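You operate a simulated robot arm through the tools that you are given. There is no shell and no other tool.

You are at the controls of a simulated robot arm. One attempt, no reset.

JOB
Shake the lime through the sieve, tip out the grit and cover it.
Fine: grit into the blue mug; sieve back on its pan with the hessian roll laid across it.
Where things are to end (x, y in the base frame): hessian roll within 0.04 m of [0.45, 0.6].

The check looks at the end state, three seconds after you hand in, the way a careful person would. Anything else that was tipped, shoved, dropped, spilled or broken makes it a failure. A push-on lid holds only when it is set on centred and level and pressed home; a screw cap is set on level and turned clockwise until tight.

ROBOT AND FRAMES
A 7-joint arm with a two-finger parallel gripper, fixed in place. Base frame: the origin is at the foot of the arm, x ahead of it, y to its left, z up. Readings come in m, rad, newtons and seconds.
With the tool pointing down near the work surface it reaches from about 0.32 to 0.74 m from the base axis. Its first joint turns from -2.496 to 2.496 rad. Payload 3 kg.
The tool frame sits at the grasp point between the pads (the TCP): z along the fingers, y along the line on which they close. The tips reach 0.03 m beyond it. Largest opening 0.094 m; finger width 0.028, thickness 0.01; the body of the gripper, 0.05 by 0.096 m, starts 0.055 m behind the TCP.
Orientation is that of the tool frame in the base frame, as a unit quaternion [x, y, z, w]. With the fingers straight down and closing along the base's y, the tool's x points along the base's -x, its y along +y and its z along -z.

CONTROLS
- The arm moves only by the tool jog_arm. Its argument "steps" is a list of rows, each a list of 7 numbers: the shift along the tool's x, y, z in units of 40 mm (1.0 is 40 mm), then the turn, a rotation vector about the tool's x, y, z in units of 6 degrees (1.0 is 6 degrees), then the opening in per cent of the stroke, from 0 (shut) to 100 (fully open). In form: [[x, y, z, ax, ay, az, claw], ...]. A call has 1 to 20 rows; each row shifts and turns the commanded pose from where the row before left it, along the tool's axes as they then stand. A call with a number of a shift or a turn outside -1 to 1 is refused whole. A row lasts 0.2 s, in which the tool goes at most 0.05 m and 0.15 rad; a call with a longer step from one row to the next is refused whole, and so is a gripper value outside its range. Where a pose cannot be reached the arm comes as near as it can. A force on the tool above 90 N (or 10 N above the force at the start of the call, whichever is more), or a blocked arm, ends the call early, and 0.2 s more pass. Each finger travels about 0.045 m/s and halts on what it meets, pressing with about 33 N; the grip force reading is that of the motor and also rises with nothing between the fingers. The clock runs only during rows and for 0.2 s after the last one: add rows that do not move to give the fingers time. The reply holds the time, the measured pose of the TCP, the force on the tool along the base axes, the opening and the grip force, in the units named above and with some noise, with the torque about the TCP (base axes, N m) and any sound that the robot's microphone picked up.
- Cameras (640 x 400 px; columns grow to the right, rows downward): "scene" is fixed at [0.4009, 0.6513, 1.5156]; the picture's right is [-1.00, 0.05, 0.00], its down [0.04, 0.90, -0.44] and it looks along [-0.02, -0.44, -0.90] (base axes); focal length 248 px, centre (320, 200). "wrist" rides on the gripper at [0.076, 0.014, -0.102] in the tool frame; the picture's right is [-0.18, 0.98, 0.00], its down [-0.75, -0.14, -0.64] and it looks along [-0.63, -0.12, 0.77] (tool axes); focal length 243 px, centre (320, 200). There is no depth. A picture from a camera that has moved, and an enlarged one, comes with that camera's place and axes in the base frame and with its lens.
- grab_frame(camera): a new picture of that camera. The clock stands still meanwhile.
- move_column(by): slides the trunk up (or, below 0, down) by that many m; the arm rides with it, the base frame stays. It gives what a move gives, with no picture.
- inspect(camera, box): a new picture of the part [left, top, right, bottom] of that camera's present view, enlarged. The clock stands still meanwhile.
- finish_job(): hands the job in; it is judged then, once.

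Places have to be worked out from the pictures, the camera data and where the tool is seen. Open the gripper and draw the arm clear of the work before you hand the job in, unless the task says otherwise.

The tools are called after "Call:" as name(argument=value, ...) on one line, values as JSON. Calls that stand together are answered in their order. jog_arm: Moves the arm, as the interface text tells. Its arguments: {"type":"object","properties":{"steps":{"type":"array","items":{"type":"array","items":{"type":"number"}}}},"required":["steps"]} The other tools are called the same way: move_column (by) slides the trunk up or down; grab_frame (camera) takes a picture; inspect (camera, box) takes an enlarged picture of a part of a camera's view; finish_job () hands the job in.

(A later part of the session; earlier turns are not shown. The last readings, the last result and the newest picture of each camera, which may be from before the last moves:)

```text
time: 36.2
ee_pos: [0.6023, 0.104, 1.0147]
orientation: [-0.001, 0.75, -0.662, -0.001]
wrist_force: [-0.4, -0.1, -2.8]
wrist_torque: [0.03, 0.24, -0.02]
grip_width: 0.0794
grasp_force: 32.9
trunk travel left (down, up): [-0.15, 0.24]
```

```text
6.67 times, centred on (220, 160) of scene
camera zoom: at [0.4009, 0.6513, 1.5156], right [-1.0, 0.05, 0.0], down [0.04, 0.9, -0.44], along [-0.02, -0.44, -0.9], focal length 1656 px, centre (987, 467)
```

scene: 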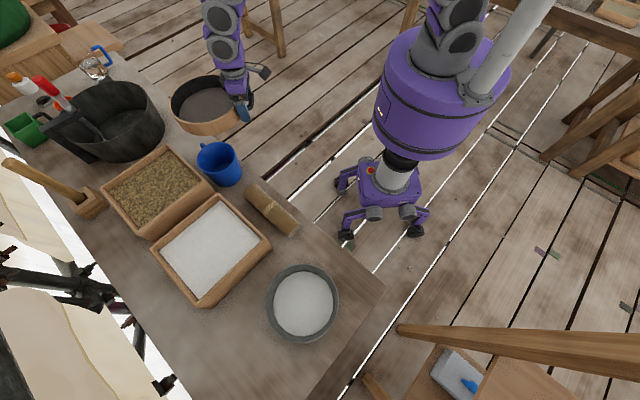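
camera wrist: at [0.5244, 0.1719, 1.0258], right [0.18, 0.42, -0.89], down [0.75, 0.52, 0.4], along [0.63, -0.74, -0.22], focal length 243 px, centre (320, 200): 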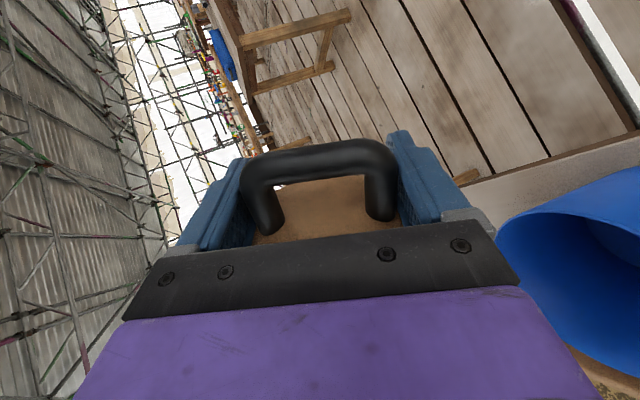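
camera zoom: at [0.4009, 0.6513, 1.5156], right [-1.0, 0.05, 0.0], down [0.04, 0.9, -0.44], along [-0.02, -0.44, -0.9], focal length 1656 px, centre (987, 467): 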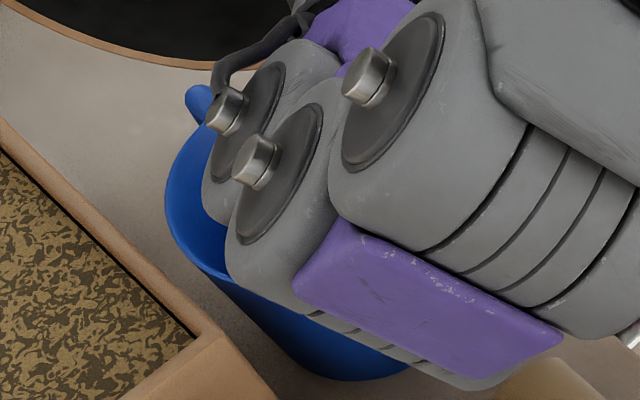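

At 83° the grip is solid and the hand is well above the mug. I continue to about 101°, keeping the lip and the sieve centre over the mug opening.

Call:
jog_arm(steps=[[0, -0.038, -0.1414, 0.5, 0, 0, 0], [0, -0.038, -0.1414, 0.5, 0, 0, 0], [0, -0.038, -0.1414, 0.5, 0, 0, 0], [0, -0.038, -0.1414, 0.5, 0, 0, 0], [0, -0.038, -0.1414, 0.5, 0, 0, 0], [0, -0.038, -0.1414, 0.5, 0, 0, 0], [0, 0, 0, 0, 0, 0, 0], [0, 0, 0, 0, 0, 0, 0], [0, 0, 0, 0, 0, 0, 0]])

Call:
grab_frame(camera="scene")

Call:
grab_frame(camera="wrist")

```text
time: 38.2
ee_pos: [0.5845, 0.1089, 1.0283]
orientation: [0.002, -0.639, 0.769, -0.001]
wrist_force: [0.3, -0.2, -2.2]
wrist_torque: [0.04, 0.24, -0.02]
grip_width: 0.0795
grasp_force: 32.8
out of reach, approached as far as the arm can: row 3, 4, 5, 6
trunk travel left (down, up): [-0.15, 0.24]
```

```text
taken
```

scene: 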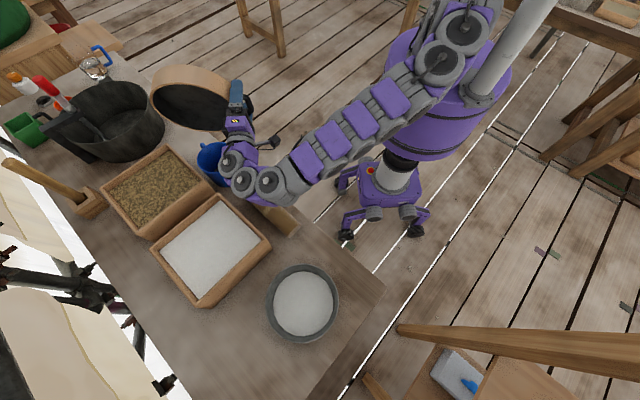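

```text
taken
camera wrist: at [0.506, 0.2058, 0.9957], right [0.18, -0.18, -0.97], down [0.75, 0.66, 0.02], along [0.64, -0.73, 0.26], focal length 243 px, centre (320, 200)
```

wrist: 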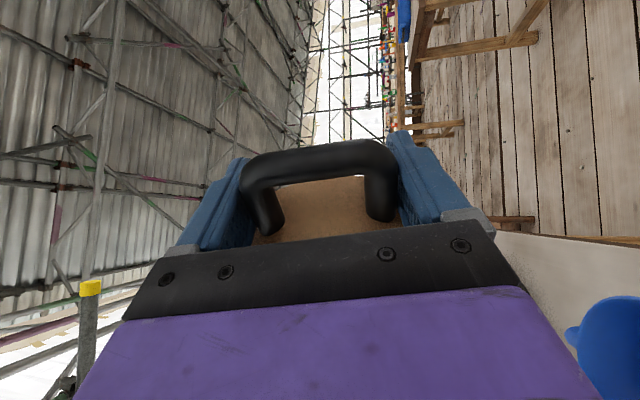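

The arm hit its reach limit at 100° of tilt, with the lip near [0.705, 0.118], still inside the mug opening. I look closely at the sieve interior and mug to see whether the grit has gone.

Call:
inspect(camera="scene", box=[140, 50, 300, 210])

Call:
inspect(camera="scene", box=[150, 60, 240, 140])

Call:
inspect(camera="scene", box=[180, 130, 240, 200])

```text
2.50 times, centred on (220, 130) of scene
camera zoom: at [0.4009, 0.6513, 1.5156], right [-1.0, 0.05, 0.0], down [0.04, 0.9, -0.44], along [-0.02, -0.44, -0.9], focal length 621 px, centre (570, 375)
```

zoom: 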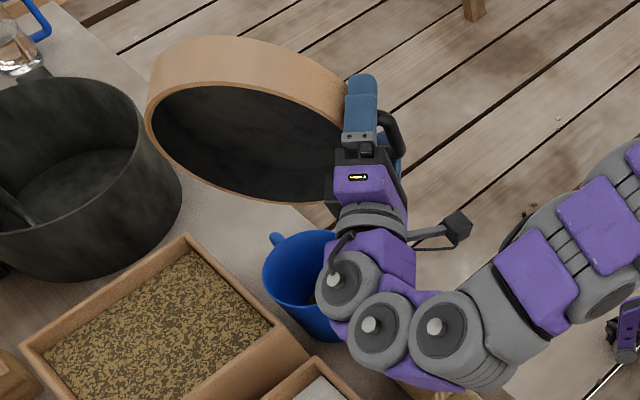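

```text
5.00 times, centred on (195, 100) of scene
camera zoom: at [0.4009, 0.6513, 1.5156], right [-1.0, 0.05, 0.0], down [0.04, 0.9, -0.44], along [-0.02, -0.44, -0.9], focal length 1242 px, centre (945, 700)
```

zoom: 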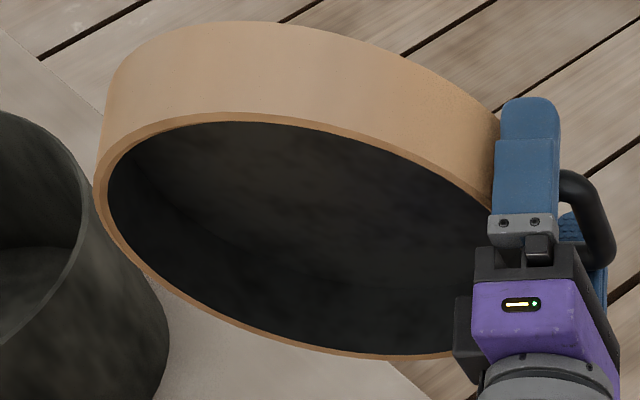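

```text
5.71 times, centred on (210, 165) of scene
camera zoom: at [0.4009, 0.6513, 1.5156], right [-1.0, 0.05, 0.0], down [0.04, 0.9, -0.44], along [-0.02, -0.44, -0.9], focal length 1420 px, centre (949, 400)
```

zoom: 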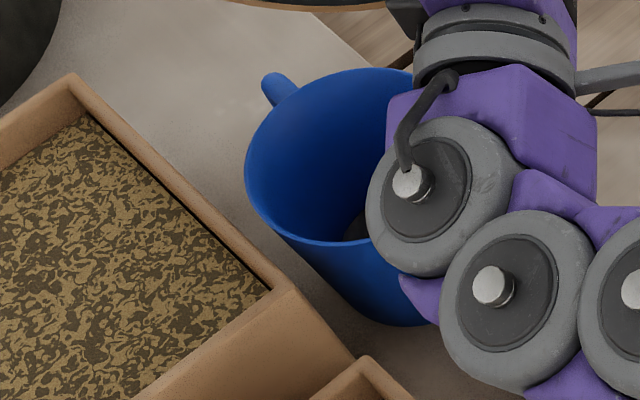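

The mug's bottom now shows dark grit and the sieve's inside is bare black mesh. I rotate back the same way toward level, pivoting on the lip.

Call:
jog_arm(steps=[[0, 0.038, 0.1414, -0.5, 0, 0, 0], [0, 0.038, 0.1414, -0.5, 0, 0, 0], [0, 0.038, 0.1414, -0.5, 0, 0, 0], [0, 0.038, 0.1414, -0.5, 0, 0, 0], [0, 0.038, 0.1414, -0.5, 0, 0, 0], [0, 0.038, 0.1414, -0.5, 0, 0, 0], [0, 0.038, 0.1414, -0.5, 0, 0, 0], [0, 0.038, 0.1414, -0.5, 0, 0, 0], [0, 0.038, 0.1414, -0.5, 0, 0, 0], [0, 0.038, 0.1414, -0.5, 0, 0, 0], [0, 0.038, 0.1414, -0.5, 0, 0, 0], [0, 0.038, 0.1414, -0.5, 0, 0, 0], [0, 0, 0, 0, 0, 0, 0]])

Call:
inspect(camera="scene", box=[140, 50, 300, 210])

```text
time: 41.0
ee_pos: [0.5844, 0.0429, 1.0046]
orientation: [0.001, 0.844, -0.536, 0.0]
wrist_force: [0.5, -0.1, -1.4]
wrist_torque: [0.0, 0.23, 0.0]
grip_width: 0.0792
grasp_force: 33.0
trunk travel left (down, up): [-0.15, 0.24]
```

```text
2.50 times, centred on (220, 130) of scene
camera zoom: at [0.4009, 0.6513, 1.5156], right [-1.0, 0.05, 0.0], down [0.04, 0.9, -0.44], along [-0.02, -0.44, -0.9], focal length 621 px, centre (570, 375)
```

zoom: 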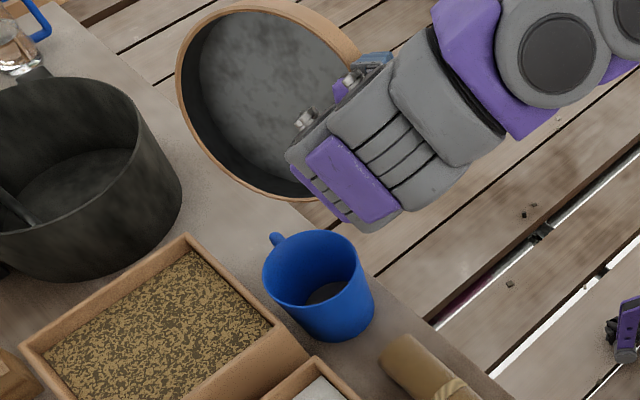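

The sieve is empty (bare grey mesh) and the grit lies in the bottom of the mug, with no spill visible. I level the sieve in place at this height.

Call:
jog_arm(steps=[[0, 0, 0, -0.5, 0, 0, 0], [0, 0, 0, -0.9, 0, 0, 0], [0, 0, 0, -0.9, 0, 0, 0], [0, 0, 0, -0.9, 0, 0, 0], [0, 0, 0, -0.9, 0, 0, 0], [0, 0, 0, -0.9, 0, 0, 0], [0, 0, 0, -0.9, 0, 0, 0], [0, 0, 0, -0.9, 0, 0, 0], [0, 0, 0, -0.9, 0, 0, 0], [0, 0, 0, -0.9, 0, 0, 0], [0, 0, 0, -0.9, 0, 0, 0], [0, 0, 0, -0.9, 0, 0, 0], [0, 0, 0, -0.4, 0, 0, 0], [0, 0, 0, 0, 0, 0, 0]])

Call:
grab_frame(camera="wrist")

Call:
inspect(camera="scene", box=[150, 60, 290, 200])

```text
time: 44.0
ee_pos: [0.5845, 0.0435, 1.005]
orientation: [0.0, 1.0, 0.001, -0.001]
wrist_force: [-0.6, 0.5, -2.2]
wrist_torque: [0.01, 0.25, 0.02]
grip_width: 0.0794
grasp_force: 33.4
trunk travel left (down, up): [-0.15, 0.24]
```

```text
taken
camera wrist: at [0.5062, 0.0557, 1.107], right [0.18, 0.98, 0.0], down [0.75, -0.14, 0.64], along [0.63, -0.12, -0.77], focal length 243 px, centre (320, 200)
```

wrist: 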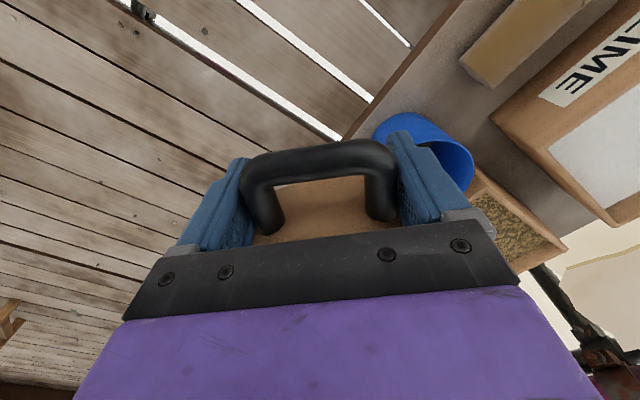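

```text
2.86 times, centred on (220, 130) of scene
camera zoom: at [0.4009, 0.6513, 1.5156], right [-1.0, 0.05, 0.0], down [0.04, 0.9, -0.44], along [-0.02, -0.44, -0.9], focal length 710 px, centre (606, 400)
```

zoom: 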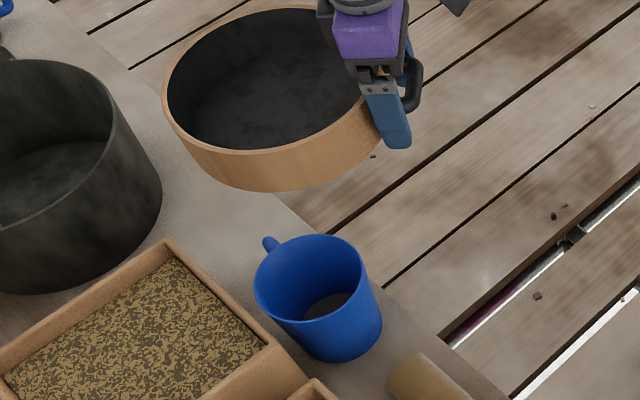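

Sieve level, grip unchanged, mug upright with the grit inside. I carry the sieve back at z≈1.0 to above the pan.

Call:
jog_arm(steps=[[0.155, 0.333, 0, 0, 0, 0, 0], [0.309, 0.665, 0, 0, 0, 0, 0], [0.309, 0.665, 0, 0, 0, 0, 0], [0.309, 0.665, 0, 0, 0, 0, 0], [0.309, 0.665, 0, 0, 0, 0, 0], [0.309, 0.665, 0, 0, 0, 0, 0], [0.309, 0.665, 0, 0, 0, 0, 0], [0.309, 0.665, 0, 0, 0, 0, 0], [0.309, 0.665, 0, 0, 0, 0, 0], [0.309, 0.665, 0, 0, 0, 0, 0], [0.309, 0.665, 0, 0, 0, 0, 0], [0.309, 0.665, 0, 0, 0, 0, 0], [0.309, 0.665, 0, 0, 0, 0, 0], [0.309, 0.665, 0, 0, 0, 0, 0], [0.309, 0.665, 0, 0, 0, 0, 0], [0.309, 0.665, 0, 0, 0, 0, 0], [0.309, 0.665, 0, 0, 0, 0, 0], [0.309, 0.665, 0, 0, 0, 0, 0], [0.155, 0.333, 0, 0, 0, 0, 0], [0, 0, 0, 0, 0, 0, 0]])

Call:
jog_arm(steps=[[0, 0, 0, 0, 0, -0.5, 0], [0, 0, 0, 0, 0, -0.75, 0], [0, 0, 0, 0, 0, -0.75, 0], [0, 0, 0, 0, 0, -0.75, 0], [0, 0, 0, 0, 0, -0.75, 0], [0, 0, 0, 0, 0, -0.75, 0], [0, 0, 0, 0, 0, -0.75, 0], [0, 0, 0, 0, 0, -0.75, 0], [0, 0, 0, 0, 0, -0.75, 0], [0, 0, 0, 0, 0, -0.75, 0], [0, 0, 0, 0, 0, -0.25, 0], [0, 0, 0, 0, 0, 0, 0]])

Call:
grab_frame(camera="scene")

Call:
grab_frame(camera="wrist")

```text
time: 48.2
ee_pos: [0.3606, 0.525, 1.0037]
orientation: [0.0, 1.0, 0.001, 0.0]
wrist_force: [-0.1, 0.0, -2.9]
wrist_torque: [0.02, 0.26, 0.0]
grip_width: 0.0793
grasp_force: 33.5
trunk travel left (down, up): [-0.15, 0.24]
```

```text
time: 50.8
ee_pos: [0.361, 0.5218, 1.005]
orientation: [-0.383, 0.924, 0.001, 0.0]
wrist_force: [1.1, 0.5, -2.4]
wrist_torque: [-0.16, 0.19, 0.0]
grip_width: 0.0794
grasp_force: 32.7
trunk travel left (down, up): [-0.15, 0.24]
```

```text
taken
```

scene: 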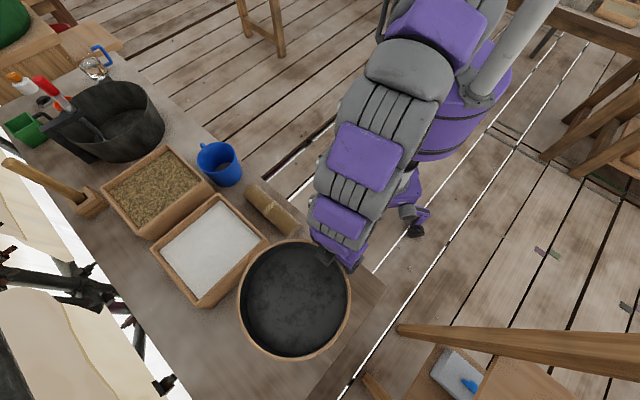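

```text
taken
camera wrist: at [0.2959, 0.4773, 1.1073], right [-0.56, 0.83, 0.0], down [0.63, 0.43, 0.64], along [0.53, 0.36, -0.77], focal length 243 px, centre (320, 200)
```

wrist: 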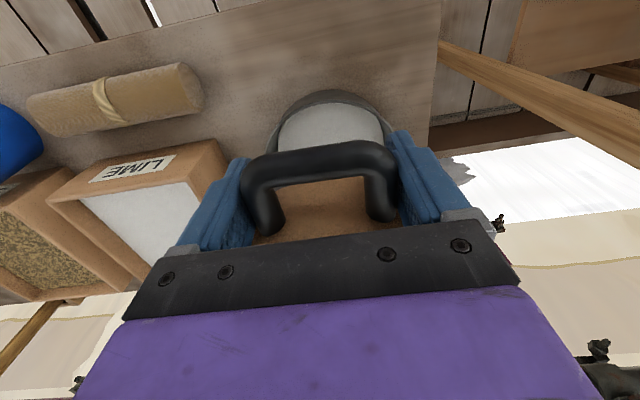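

Back above the pan at the original grasp x,y and yaw. I lower to just above the pan rim and check the alignment.

Call:
jog_arm(steps=[[0, 0, 0.4, 0, 0, 0, 0], [0, 0, 0.7, 0, 0, 0, 0], [0, 0, 0.7, 0, 0, 0, 0], [0, 0, 0.7, 0, 0, 0, 0], [0, 0, 0.6, 0, 0, 0, 0], [0, 0, 0.3, 0, 0, 0, 0], [0, 0, 0, 0, 0, 0, 0]])

Call:
grab_frame(camera="wrist")

Call:
inspect(camera="scene", box=[230, 220, 390, 370])

```text
time: 52.4
ee_pos: [0.3629, 0.5238, 0.8685]
orientation: [-0.382, 0.924, 0.0, -0.001]
wrist_force: [0.3, -0.6, -2.1]
wrist_torque: [-0.17, 0.16, 0.02]
grip_width: 0.0793
grasp_force: 33.1
trunk travel left (down, up): [-0.15, 0.24]
```

```text
taken
camera wrist: at [0.2968, 0.4784, 0.9719], right [-0.56, 0.83, 0.0], down [0.63, 0.43, 0.64], along [0.53, 0.36, -0.77], focal length 243 px, centre (320, 200)
```

wrist: 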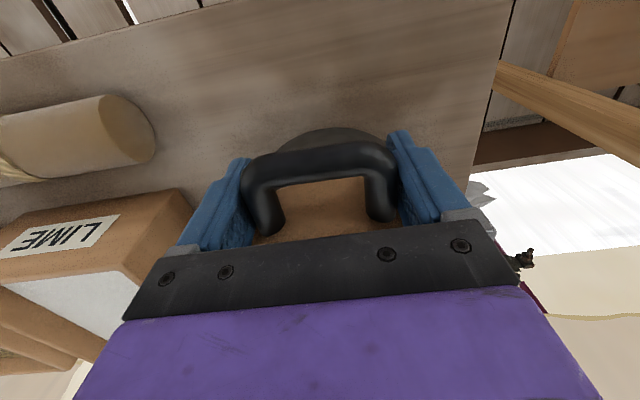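

```text
2.67 times, centred on (310, 295) of scene
camera zoom: at [0.4009, 0.6513, 1.5156], right [-1.0, 0.05, 0.0], down [0.04, 0.9, -0.44], along [-0.02, -0.44, -0.9], focal length 662 px, centre (347, -53)
```

zoom: 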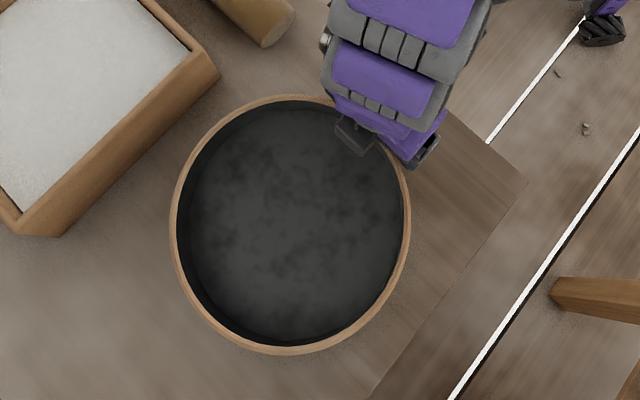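

Readings and picture show the sieve about 2 mm too far outward compared with where it was gripped, so I correct that and lower in small steps to just above seating height.

Call:
jog_arm(steps=[[0.06, 0, 0.2, 0, 0, 0, 0], [0, 0, 0.2, 0, 0, 0, 0], [0, 0, 0.2, 0, 0, 0, 0], [0, 0, 0, 0, 0, 0, 0]])

Call:
inspect(camera="scene", box=[230, 220, 390, 370])

Call:
grab_frame(camera="wrist")

```text
time: 53.4
ee_pos: [0.3603, 0.5214, 0.8449]
orientation: [-0.382, 0.924, -0.001, 0.0]
wrist_force: [-0.7, -0.1, -1.6]
wrist_torque: [-0.14, 0.21, 0.01]
grip_width: 0.0791
grasp_force: 32.8
trunk travel left (down, up): [-0.15, 0.24]
```

```text
2.67 times, centred on (310, 295) of scene
camera zoom: at [0.4009, 0.6513, 1.5156], right [-1.0, 0.05, 0.0], down [0.04, 0.9, -0.44], along [-0.02, -0.44, -0.9], focal length 662 px, centre (347, -53)
```

zoom: 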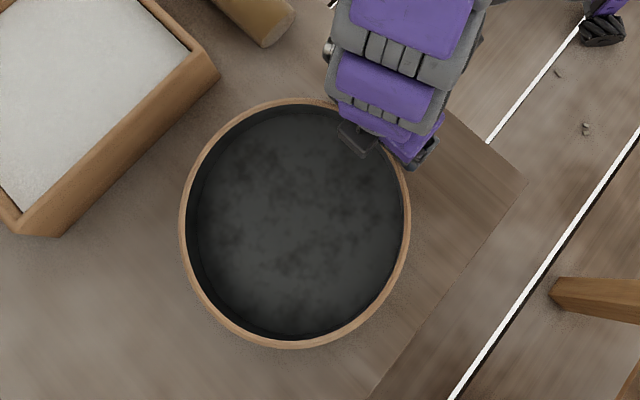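

```text
taken
camera wrist: at [0.2946, 0.4767, 0.9477], right [-0.56, 0.83, 0.0], down [0.63, 0.43, 0.64], along [0.53, 0.36, -0.77], focal length 243 px, centre (320, 200)
```

wrist: 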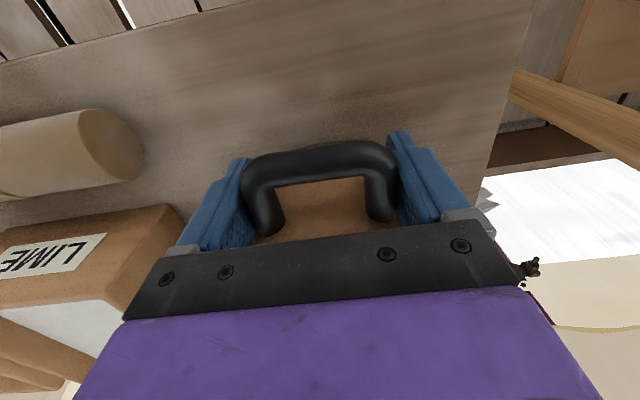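

The sieve ring is now within 1–2 px of where it was right after the first lift. I check the grip geometry once more before seating it.

Call:
inspect(camera="wrist", box=[210, 110, 450, 260])

```text
2.67 times, centred on (330, 185) of wrist
camera zoom: at [0.2946, 0.4767, 0.9477], right [-0.56, 0.83, 0.0], down [0.63, 0.43, 0.64], along [0.53, 0.36, -0.77], focal length 647 px, centre (293, 240)
```

zoom: 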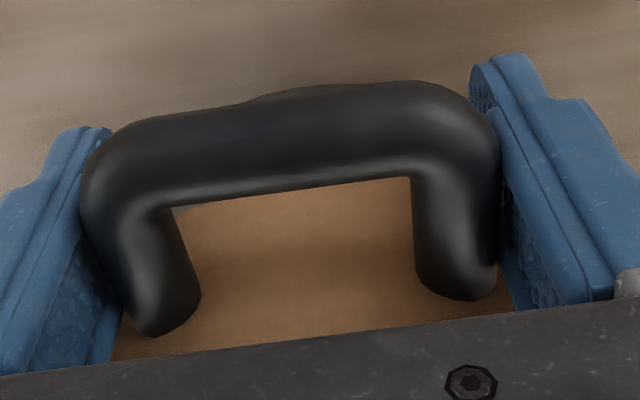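

The handle sits about 1.5–2 mm outward in the grip compared with the start, so I trim that out and lower the last centimetre gently, watching the force.

Call:
jog_arm(steps=[[0.03, -0.02, 0.08, 0, 0, 0, 0], [0, 0, 0.08, 0, 0, 0, 0], [0, 0, 0, 0, 0, 0, 0]])

Call:
jog_arm(steps=[[0, 0, 0.06, 0, 0, 0, 0], [0, 0, 0.04, 0, 0, 0, 0], [0, 0, 0, 0, 0, 0, 0]])

Call:
inspect(camera="scene", box=[230, 220, 390, 370])

Call:
inspect(camera="wrist", box=[210, 110, 450, 260])

```text
time: 54.2
ee_pos: [0.3595, 0.52, 0.8384]
orientation: [-0.383, 0.924, 0.001, 0.001]
wrist_force: [0.0, 0.6, 4.0]
wrist_torque: [0.61, -0.83, 0.15]
grip_width: 0.0793
grasp_force: 33.0
trunk travel left (down, up): [-0.15, 0.24]
```

```text
time: 55.0
ee_pos: [0.3593, 0.52, 0.835]
orientation: [-0.382, 0.924, 0.0, 0.0]
wrist_force: [-0.5, -2.0, 2.4]
wrist_torque: [0.58, -0.65, -0.11]
grip_width: 0.0789
grasp_force: 32.7
trunk travel left (down, up): [-0.15, 0.24]
```

```text
2.67 times, centred on (310, 295) of scene
camera zoom: at [0.4009, 0.6513, 1.5156], right [-1.0, 0.05, 0.0], down [0.04, 0.9, -0.44], along [-0.02, -0.44, -0.9], focal length 662 px, centre (347, -53)
```

zoom: 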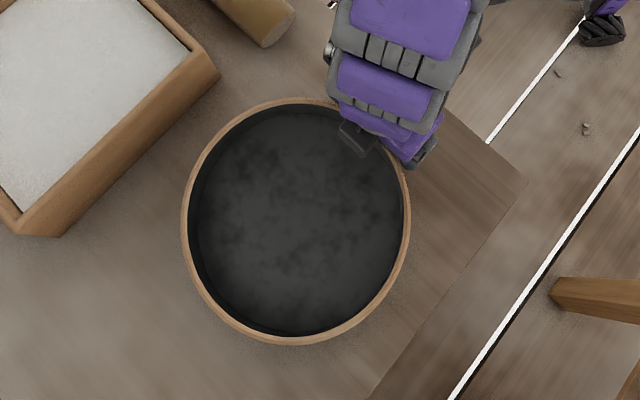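

```text
2.67 times, centred on (330, 185) of wrist
camera zoom: at [0.2941, 0.4746, 0.9378], right [-0.56, 0.83, 0.0], down [0.63, 0.43, 0.64], along [0.53, 0.36, -0.77], focal length 647 px, centre (293, 240)
```

zoom: 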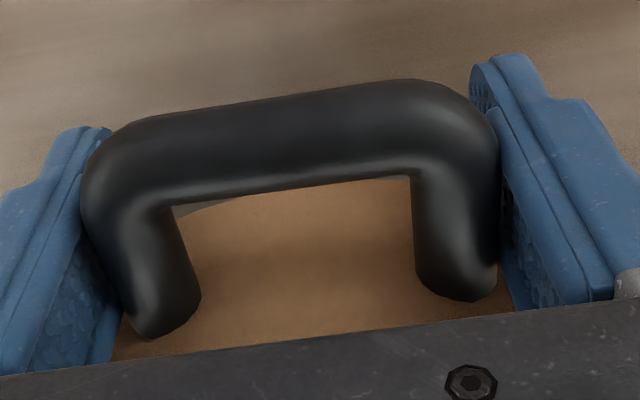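

The far side has touched down (contact torque seen) and the ring outline matches its original place within a pixel. I ease down another 3 mm so the handle side seats too.

Call:
jog_arm(steps=[[0, 0, 0.04, 0, 0, 0, 0], [0, 0, 0.04, 0, 0, 0, 0], [0, 0, 0, 0, 0, 0, 0]])

Call:
inspect(camera="wrist", box=[210, 110, 450, 260])

```text
time: 55.8
ee_pos: [0.3599, 0.519, 0.8332]
orientation: [-0.382, 0.924, 0.002, 0.002]
wrist_force: [1.4, 1.9, 25.2]
wrist_torque: [0.44, -0.43, 0.05]
grip_width: 0.0793
grasp_force: 32.8
trunk travel left (down, up): [-0.15, 0.24]
```

```text
2.67 times, centred on (330, 185) of wrist
camera zoom: at [0.2935, 0.4739, 0.9362], right [-0.56, 0.83, 0.0], down [0.63, 0.43, 0.64], along [0.53, 0.36, -0.77], focal length 647 px, centre (293, 240)
```

zoom: 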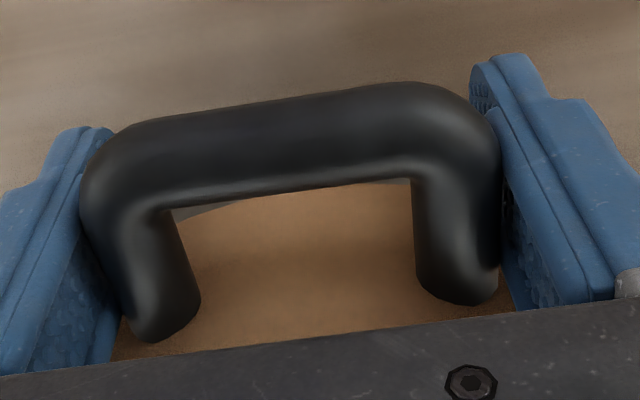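

Full seating: 25 N of contact at the same height as at the first grip. I back off a hair to relax the force, then open the gripper.

Call:
jog_arm(steps=[[0, 0, -0.06, 0, 0, 0, 0], [0, 0, 0, 0, 0, 0, 0]])

Call:
jog_arm(steps=[[0, 0, 0, 0, 0, 0, 90], [0, 0, 0, 0, 0, 0, 100], [0, 0, 0, 0, 0, 0, 100], [0, 0, 0, 0, 0, 0, 100]])

Call:
inspect(camera="wrist", box=[210, 110, 450, 260])

Call:
inspect(camera="scene", box=[230, 220, 390, 370])

```text
time: 56.4
ee_pos: [0.3586, 0.5197, 0.8341]
orientation: [-0.383, 0.924, 0.0, -0.002]
wrist_force: [1.6, 1.3, 5.4]
wrist_torque: [0.12, 0.06, -0.1]
grip_width: 0.0794
grasp_force: 33.1
trunk travel left (down, up): [-0.15, 0.24]
```

```text
time: 57.4
ee_pos: [0.3591, 0.5192, 0.8354]
orientation: [-0.382, 0.924, 0.001, -0.001]
wrist_force: [-0.4, 0.1, 0.1]
wrist_torque: [0.03, 0.0, 0.01]
grip_width: 0.0939
grasp_force: 0.1
trunk travel left (down, up): [-0.15, 0.24]
```

```text
2.67 times, centred on (330, 185) of wrist
camera zoom: at [0.2934, 0.4742, 0.9374], right [-0.56, 0.83, 0.0], down [0.63, 0.43, 0.64], along [0.53, 0.36, -0.77], focal length 647 px, centre (293, 240)
```

zoom: 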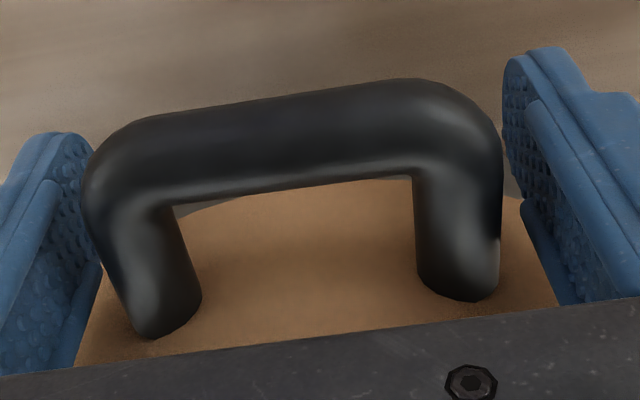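

```text
2.67 times, centred on (310, 295) of scene
camera zoom: at [0.4009, 0.6513, 1.5156], right [-1.0, 0.05, 0.0], down [0.04, 0.9, -0.44], along [-0.02, -0.44, -0.9], focal length 662 px, centre (347, -53)
```

zoom: 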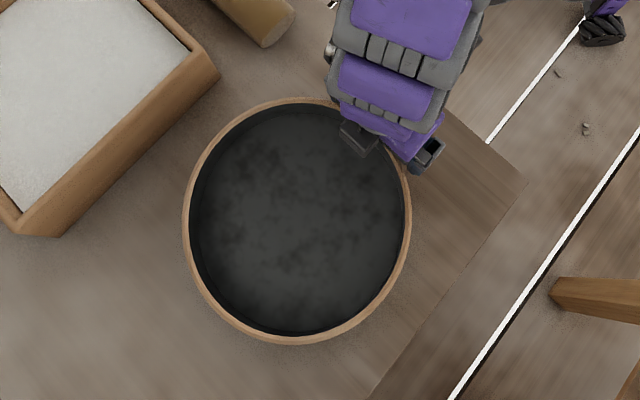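

Released cleanly; the sieve stayed put. I raise straight up and draw back for a side view to verify that the sieve sits level and centred on the pan.

Call:
jog_arm(steps=[[0, 0, -0.4, 0, 0, 0, 100], [0, 0, -0.8, 0, 0, 0, 100], [0, 0, -0.8, 0, 0, 0, 100], [0, 0, -0.8, 0, 0, 0, 100], [0.8, 0, -0.5, 0, 0, 0, 100], [0.8, 0, -0.5, 0, 0, 0, 100], [0.8, 0, 0, 0, 0, 0, 100], [0, 0, 0, 0, -1, 0, 100], [0, 0, 0, 0, -1, 0, 100], [0, 0, 0, 0, -1, 0, 100], [0, 0, 0, 0, -1, 0, 100], [0, 0, 0, 0, -1, 0, 100], [0, 0, 0, 0, 0, 0, 100]])

Call:
grab_frame(camera="wrist")

Call:
grab_frame(camera="scene")

```text
time: 60.2
ee_pos: [0.2912, 0.4512, 0.985]
orientation: [-0.369, 0.892, 0.1, 0.24]
wrist_force: [-0.2, -0.1, 0.1]
wrist_torque: [-0.03, 0.01, 0.01]
grip_width: 0.0939
grasp_force: 0.1
trunk travel left (down, up): [-0.15, 0.24]
```

```text
taken
camera wrist: at [0.1965, 0.3779, 1.0361], right [-0.58, 0.81, 0.09], down [0.33, 0.13, 0.93], along [0.74, 0.57, -0.35], focal length 243 px, centre (320, 200)
```

wrist: 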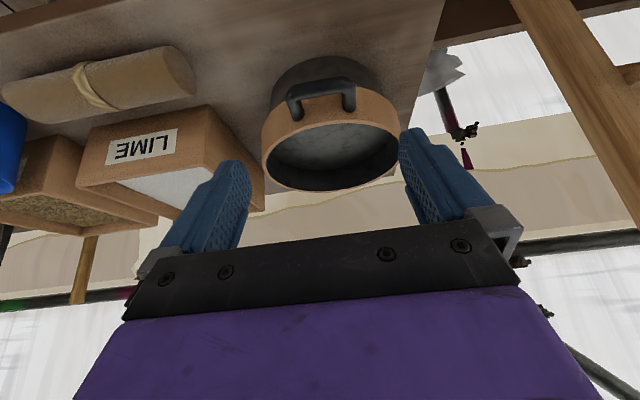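

```text
taken
```

scene: 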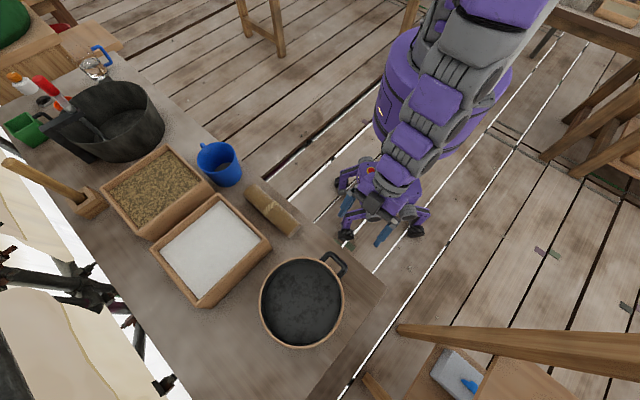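

Call:
inspect(camera="wrist", box=[240, 40, 430, 210])

Call:
inspect(camera="wrist", box=[0, 30, 220, 150])

Call:
inspect(camera="scene", box=[230, 170, 390, 370])

Call:
inspect(camera="scene", box=[180, 125, 310, 245])

```text
2.35 times, centred on (335, 125) of wrist
camera zoom: at [0.1965, 0.3779, 1.0361], right [-0.58, 0.81, 0.09], down [0.33, 0.13, 0.93], along [0.74, 0.57, -0.35], focal length 571 px, centre (285, 376)
```

zoom: 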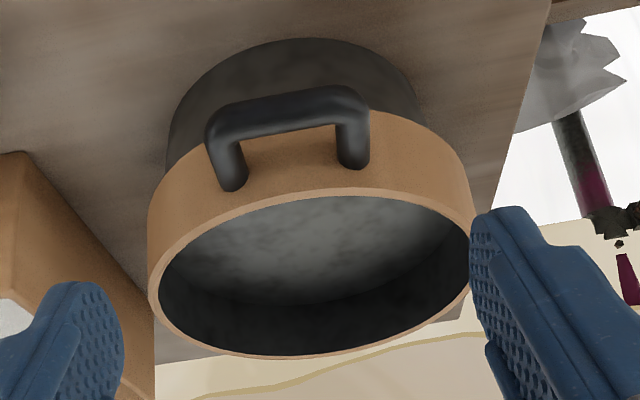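

```text
2.91 times, centred on (110, 90) of wrist
camera zoom: at [0.1965, 0.3779, 1.0361], right [-0.58, 0.81, 0.09], down [0.33, 0.13, 0.93], along [0.74, 0.57, -0.35], focal length 706 px, centre (931, 520)
```

zoom: 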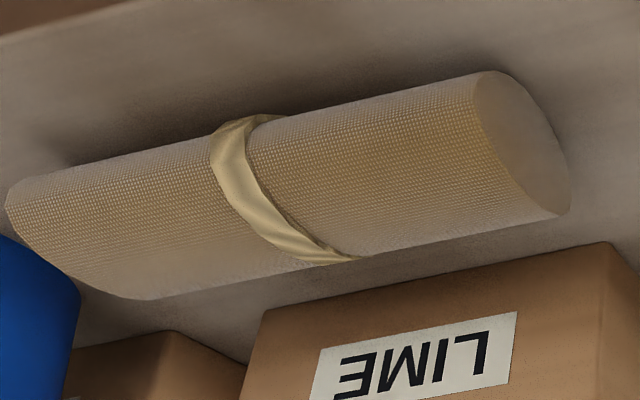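

```text
2.00 times, centred on (310, 270) of scene
camera zoom: at [0.4009, 0.6513, 1.5156], right [-1.0, 0.05, 0.0], down [0.04, 0.9, -0.44], along [-0.02, -0.44, -0.9], focal length 497 px, centre (340, 60)
```

zoom: 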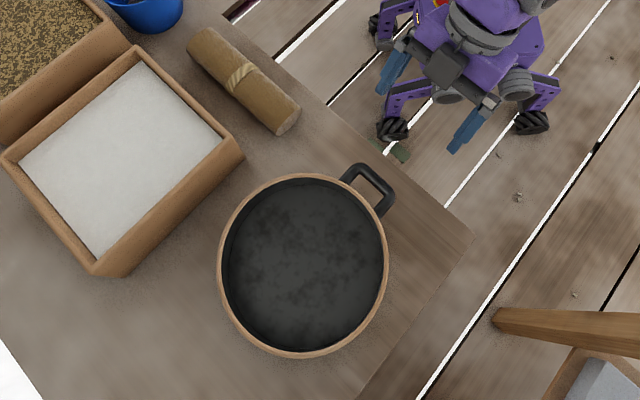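

```text
3.33 times, centred on (245, 185) of scene
camera zoom: at [0.4009, 0.6513, 1.5156], right [-1.0, 0.05, 0.0], down [0.04, 0.9, -0.44], along [-0.02, -0.44, -0.9], focal length 828 px, centre (570, 250)
```

zoom: 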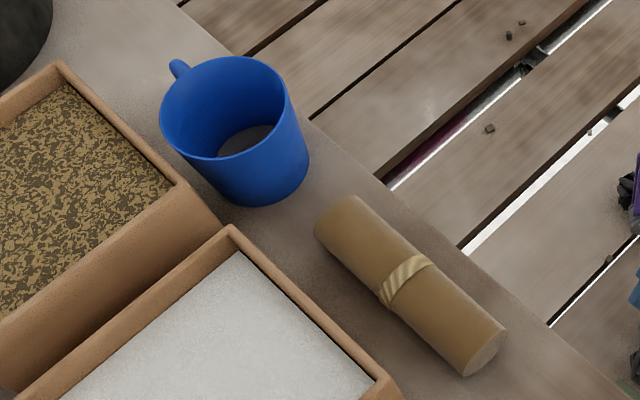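

The sieve sits level and concentric on its pan, the grit is in the mug, and nothing else moved. Next is the roll: about 0.227 m long, 0.057 m thick, centred near [0.55, 0.30], axis at −45°. I undo the pitch and yaw the tool by −90° so it closes across the roll.

Call:
jog_arm(steps=[[0, 0, 0, 0, 1, 0, 100], [0, 0, 0, 0, 1, 0, 100], [0, 0, 0, 0, 1, 0, 100], [0, 0, 0, 0, 1, 0, 100], [0, 0, 0, 0, 1, 0, 100], [0, 0, 0, 0, 0, 1, 100], [0, 0, 0, 0, 0, 1, 100], [0, 0, 0, 0, 0, 1, 100], [0, 0, 0, 0, 0, 1, 100], [0, 0, 0, 0, 0, 1, 100], [0, 0, 0, 0, 0, 1, 100], [0, 0, 0, 0, 0, 1, 100], [0, 0, 0, 0, 0, 1, 100], [0, 0, 0, 0, 0, 1, 100], [0, 0, 0, 0, 0, 1, 100], [0, 0, 0, 0, 0, 1, 100], [0, 0, 0, 0, 0, 1, 100], [0, 0, 0, 0, 0, 1, 100], [0, 0, 0, 0, 0, 1, 100], [0, 0, 0, 0, 0, 1, 100]])

```text
time: 64.4
ee_pos: [0.2912, 0.4518, 0.9858]
orientation: [0.383, 0.924, 0.0, -0.001]
wrist_force: [-0.3, -0.1, 0.2]
wrist_torque: [-0.01, 0.02, 0.0]
grip_width: 0.0942
grasp_force: 0.0
trunk travel left (down, up): [-0.15, 0.24]
```

Before picking the roll, I test that the arm can reach the placing pose with this yaw by hovering the empty gripper above the sieve centre.

Call:
jog_arm(steps=[[0, 0.91, 0, 0, 0, 0, 100], [0, 0.91, 0, 0, 0, 0, 100], [0, 0.91, 0, 0, 0, 0, 100], [0, 0.91, 0, 0, 0, 0, 100], [0, 0.91, 0, 0, 0, 0, 100], [0, 0.9, 0, 0, 0, 0, 100], [0, 0, 0.5, 0, 0, 0, 100], [0, 0, 0.5, 0, 0, 0, 100], [0, 0, 0.5, 0, 0, 0, 100], [0, 0, 0, 0, 0, 0, 100]])

Call:
grab_frame(camera="wrist")

Call:
inspect(camera="scene", box=[230, 170, 390, 370])

```text
time: 66.6
ee_pos: [0.446, 0.609, 0.9258]
orientation: [0.383, 0.924, -0.001, 0.0]
wrist_force: [-0.3, 0.7, 0.4]
wrist_torque: [0.0, -0.02, 0.01]
grip_width: 0.0941
grasp_force: 0.0
trunk travel left (down, up): [-0.15, 0.24]
```

```text
taken
camera wrist: at [0.4009, 0.6729, 1.0288], right [0.83, 0.56, 0.0], down [0.43, -0.63, 0.64], along [0.36, -0.53, -0.77], focal length 243 px, centre (320, 200)
```

wrist: 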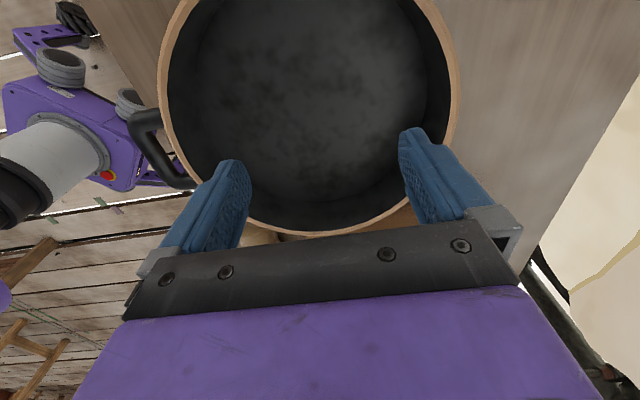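

```text
2.00 times, centred on (310, 270) of scene
camera zoom: at [0.4009, 0.6513, 1.5156], right [-1.0, 0.05, 0.0], down [0.04, 0.9, -0.44], along [-0.02, -0.44, -0.9], focal length 497 px, centre (340, 60)
```

zoom: 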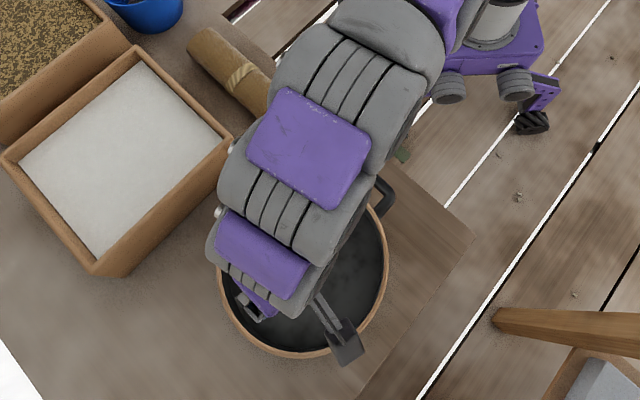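

The placing pose over the sieve is reachable, and from this view the sieve centre is about [0.444, 0.600] with rim z≈0.86. I go up and across to hover above the roll.

Call:
jog_arm(steps=[[0, 0, -0.8, 0, 0, 0, 100], [0, 0, -0.7, 0, 0, 0, 100], [-0.81, -0.4, 0, 0, 0, 0, 100], [-0.81, -0.4, 0, 0, 0, 0, 100], [-0.81, -0.4, 0, 0, 0, 0, 100], [-0.81, -0.4, 0, 0, 0, 0, 100], [-0.81, -0.4, 0, 0, 0, 0, 100], [-0.81, -0.4, 0, 0, 0, 0, 100], [-0.81, -0.4, 0, 0, 0, 0, 100], [-0.81, -0.4, 0, 0, 0, 0, 100], [-0.81, -0.4, 0, 0, 0, 0, 100], [0, 0, 0.8, 0, 0, 0, 100], [0, 0, 0.8, 0, 0, 0, 100], [0, 0, 0.5, 0, 0, 0, 100], [0, 0, 0, 0, 0, 0, 100]])

Call:
grab_frame(camera="wrist")

Call:
inspect(camera="scene", box=[180, 125, 340, 265])

```text
time: 69.8
ee_pos: [0.5462, 0.2981, 0.9016]
orientation: [0.383, 0.924, 0.0, -0.001]
wrist_force: [0.2, -1.5, 0.8]
wrist_torque: [0.04, -0.02, -0.02]
grip_width: 0.0939
grasp_force: 0.0
trunk travel left (down, up): [-0.15, 0.24]
```

```text
taken
camera wrist: at [0.5027, 0.3609, 1.0047], right [0.83, 0.56, 0.0], down [0.43, -0.63, 0.64], along [0.36, -0.53, -0.77], focal length 243 px, centre (320, 200)
```

wrist: 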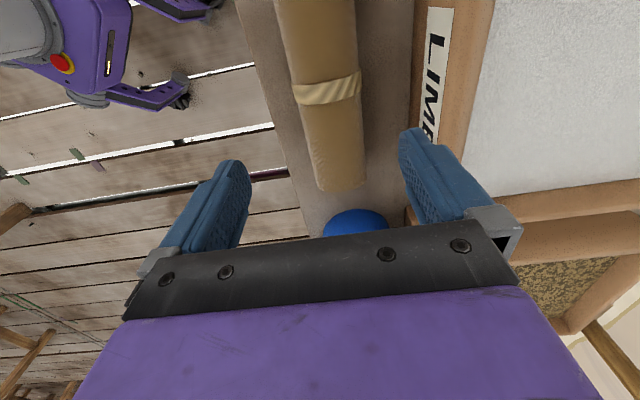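

```text
2.86 times, centred on (260, 195) of scene
camera zoom: at [0.4009, 0.6513, 1.5156], right [-1.0, 0.05, 0.0], down [0.04, 0.9, -0.44], along [-0.02, -0.44, -0.9], focal length 710 px, centre (491, 214)
```

zoom: 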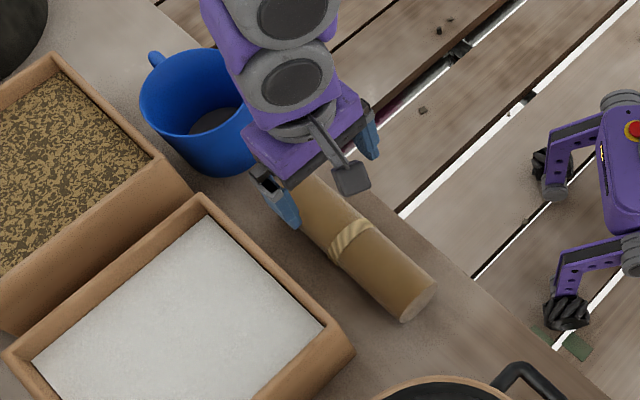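

The roll's axis is about 7 mm to the +y-tool side of the gripper and centred along its length. I correct that and lower until the open fingers start to straddle it.

Call:
jog_arm(steps=[[0.075, 0.175, 0.6, 0, 0, 0, 100], [0, 0, 0.7, 0, 0, 0, 100], [0, 0, 0.6, 0, 0, 0, 100], [0, 0, 0.5, 0, 0, 0, 100], [0, 0, 0, 0, 0, 0, 100]])

Call:
grab_frame(camera="wrist")

```text
time: 71.0
ee_pos: [0.554, 0.306, 0.806]
orientation: [0.383, 0.924, 0.0, -0.001]
wrist_force: [0.0, 0.7, -0.8]
wrist_torque: [-0.02, -0.01, -0.01]
grip_width: 0.0939
grasp_force: 0.0
trunk travel left (down, up): [-0.15, 0.24]
```

```text
taken
camera wrist: at [0.5078, 0.3683, 0.9087], right [0.83, 0.56, 0.0], down [0.43, -0.63, 0.64], along [0.36, -0.53, -0.77], focal length 243 px, centre (320, 200)
```

wrist: 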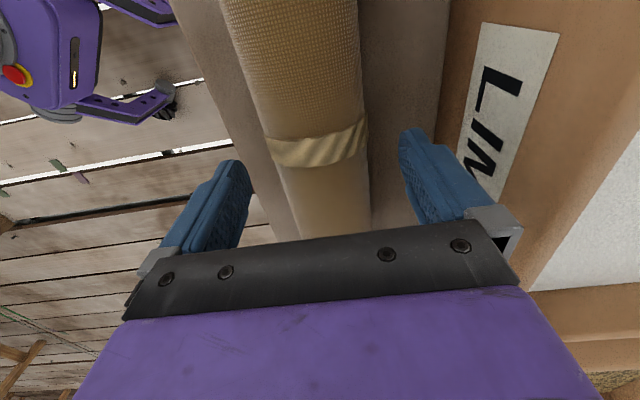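

The roll is centred between the fingers and the lime box is well clear of the right finger. I lower to grasp height (tips about 8 mm above the table).

Call:
jog_arm(steps=[[0, 0, 0.4, 0, 0, 0, 100], [0, 0, 0.4, 0, 0, 0, 100], [0, 0, 0.35, 0, 0, 0, 100], [0, 0, 0, 0, 0, 0, 100]])

Call:
grab_frame(camera="wrist")

```text
time: 72.0
ee_pos: [0.5524, 0.3061, 0.7697]
orientation: [0.384, 0.923, 0.005, 0.005]
wrist_force: [-15.5, -11.9, 58.5]
wrist_torque: [-2.07, 3.1, 0.1]
grip_width: 0.0941
grasp_force: 0.5
trunk travel left (down, up): [-0.15, 0.24]
stopped in row 4: the force on the tool passed its limit at 93 N (the readings are from after the stop); the commanded pose is now the measured one
```

```text
taken
camera wrist: at [0.5047, 0.3676, 0.8731], right [0.83, 0.56, 0.01], down [0.42, -0.64, 0.64], along [0.37, -0.53, -0.77], focal length 243 px, centre (320, 200)
```

wrist: 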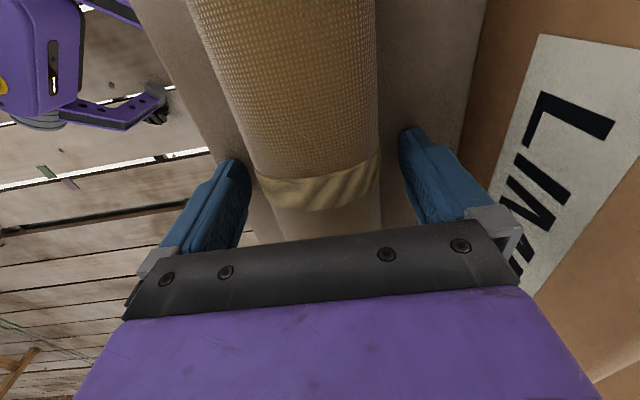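

Force on the left fingertip stopped the move: the table top is really at about z=0.74, so the tips just touched it (roll untouched). I raise 7 mm to free the tips and check the force.

Call:
jog_arm(steps=[[0, 0, -0.17, 0, 0, 0, 100], [0, 0, 0, 0, 0, 0, 100]])

Call:
grab_frame(camera="wrist")

Call:
inspect(camera="scene", box=[180, 125, 340, 265])

```text
time: 72.6
ee_pos: [0.5534, 0.3063, 0.7712]
orientation: [0.383, 0.924, 0.004, 0.004]
wrist_force: [-14.8, -6.8, 15.3]
wrist_torque: [-0.76, 1.28, -0.09]
grip_width: 0.0942
grasp_force: 0.6
trunk travel left (down, up): [-0.15, 0.24]
```

```text
taken
camera wrist: at [0.5071, 0.3686, 0.8733], right [0.83, 0.56, 0.01], down [0.43, -0.64, 0.64], along [0.37, -0.52, -0.77], focal length 243 px, centre (320, 200)
```

wrist: 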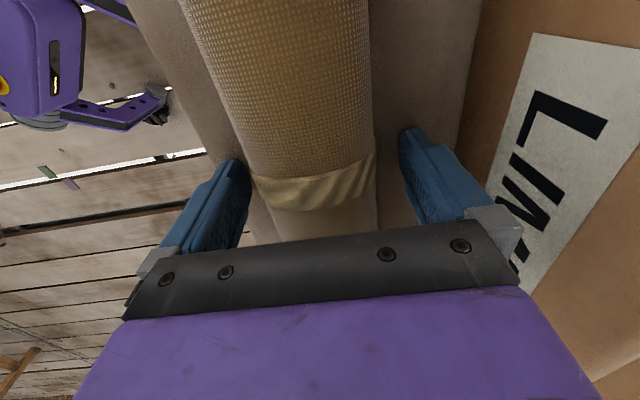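

```text
2.86 times, centred on (260, 195) of scene
camera zoom: at [0.4009, 0.6513, 1.5156], right [-1.0, 0.05, 0.0], down [0.04, 0.9, -0.44], along [-0.02, -0.44, -0.9], focal length 710 px, centre (491, 214)
```

zoom: 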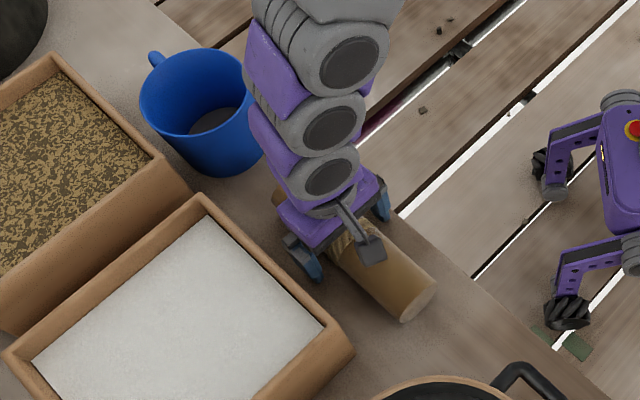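

There is still 15 N on the left fingertip. I enlarge the wrist view around it to see what it is touching.

Call:
inspect(camera="wrist", box=[150, 110, 330, 250])

Call:
inspect(camera="wrist", box=[330, 80, 510, 250])

Call:
inspect(camera="scene", box=[240, 170, 300, 230])

```text
2.86 times, centred on (240, 180) of wrist
camera zoom: at [0.5071, 0.3686, 0.8733], right [0.83, 0.56, 0.01], down [0.43, -0.64, 0.64], along [0.37, -0.52, -0.77], focal length 693 px, centre (549, 257)
```

zoom: 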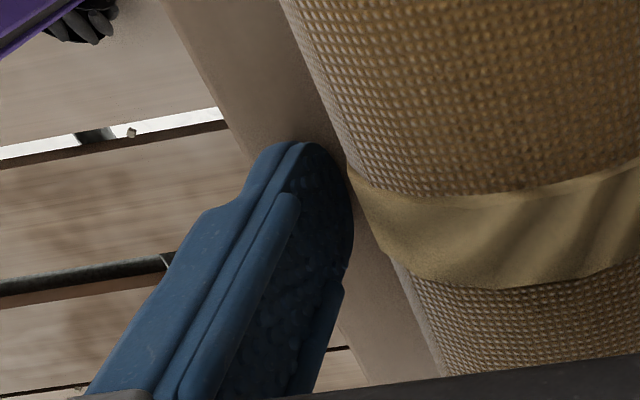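

```text
2.35 times, centred on (420, 165) of wrist
camera zoom: at [0.5071, 0.3686, 0.8733], right [0.83, 0.56, 0.01], down [0.43, -0.64, 0.64], along [0.37, -0.52, -0.77], focal length 571 px, centre (85, 282)
```

zoom: 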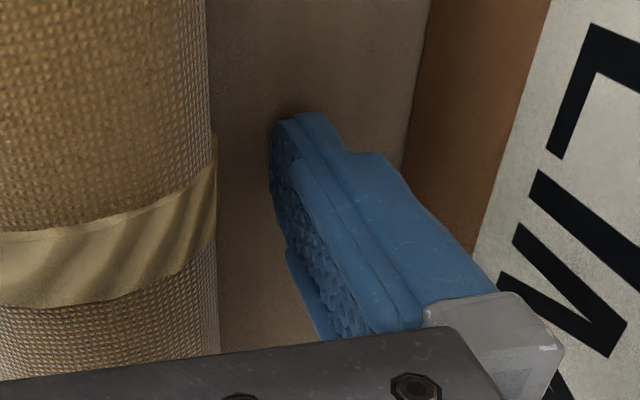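

```text
6.67 times, centred on (270, 200) of scene
camera zoom: at [0.4009, 0.6513, 1.5156], right [-1.0, 0.05, 0.0], down [0.04, 0.9, -0.44], along [-0.02, -0.44, -0.9], focal length 1656 px, centre (653, 200)
```

zoom: 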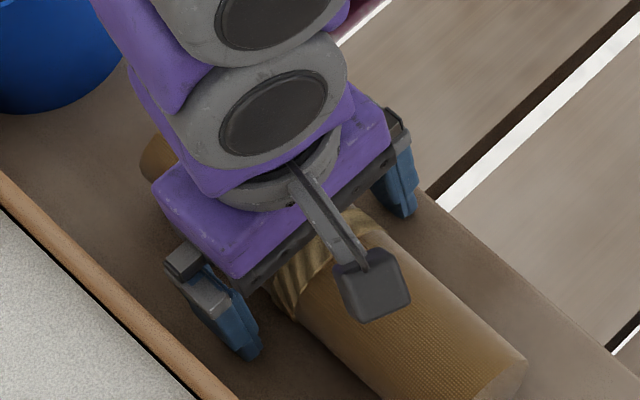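

Both fingertips show contact shadows on the table top, so the table is at z≈0.741 and the TCP is already about at the roll's axis height. I raise another 7 mm to get fully clear of the table.

Call:
jog_arm(steps=[[0, 0, -0.18, 0, 0, 0, 100], [0, 0, 0, 0, 0, 0, 100]])

Call:
grab_frame(camera="wrist")

```text
time: 73.2
ee_pos: [0.5543, 0.3066, 0.7777]
orientation: [0.384, 0.924, 0.004, 0.002]
wrist_force: [0.3, -1.3, -0.1]
wrist_torque: [-0.01, 0.05, 0.0]
grip_width: 0.094
grasp_force: 0.1
trunk travel left (down, up): [-0.15, 0.24]
```

```text
taken
camera wrist: at [0.509, 0.3693, 0.8797], right [0.83, 0.56, 0.01], down [0.43, -0.64, 0.64], along [0.37, -0.53, -0.77], focal length 243 px, centre (320, 200)
```

wrist: 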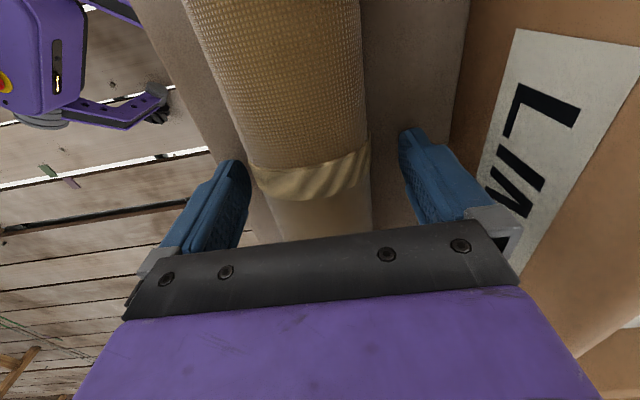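

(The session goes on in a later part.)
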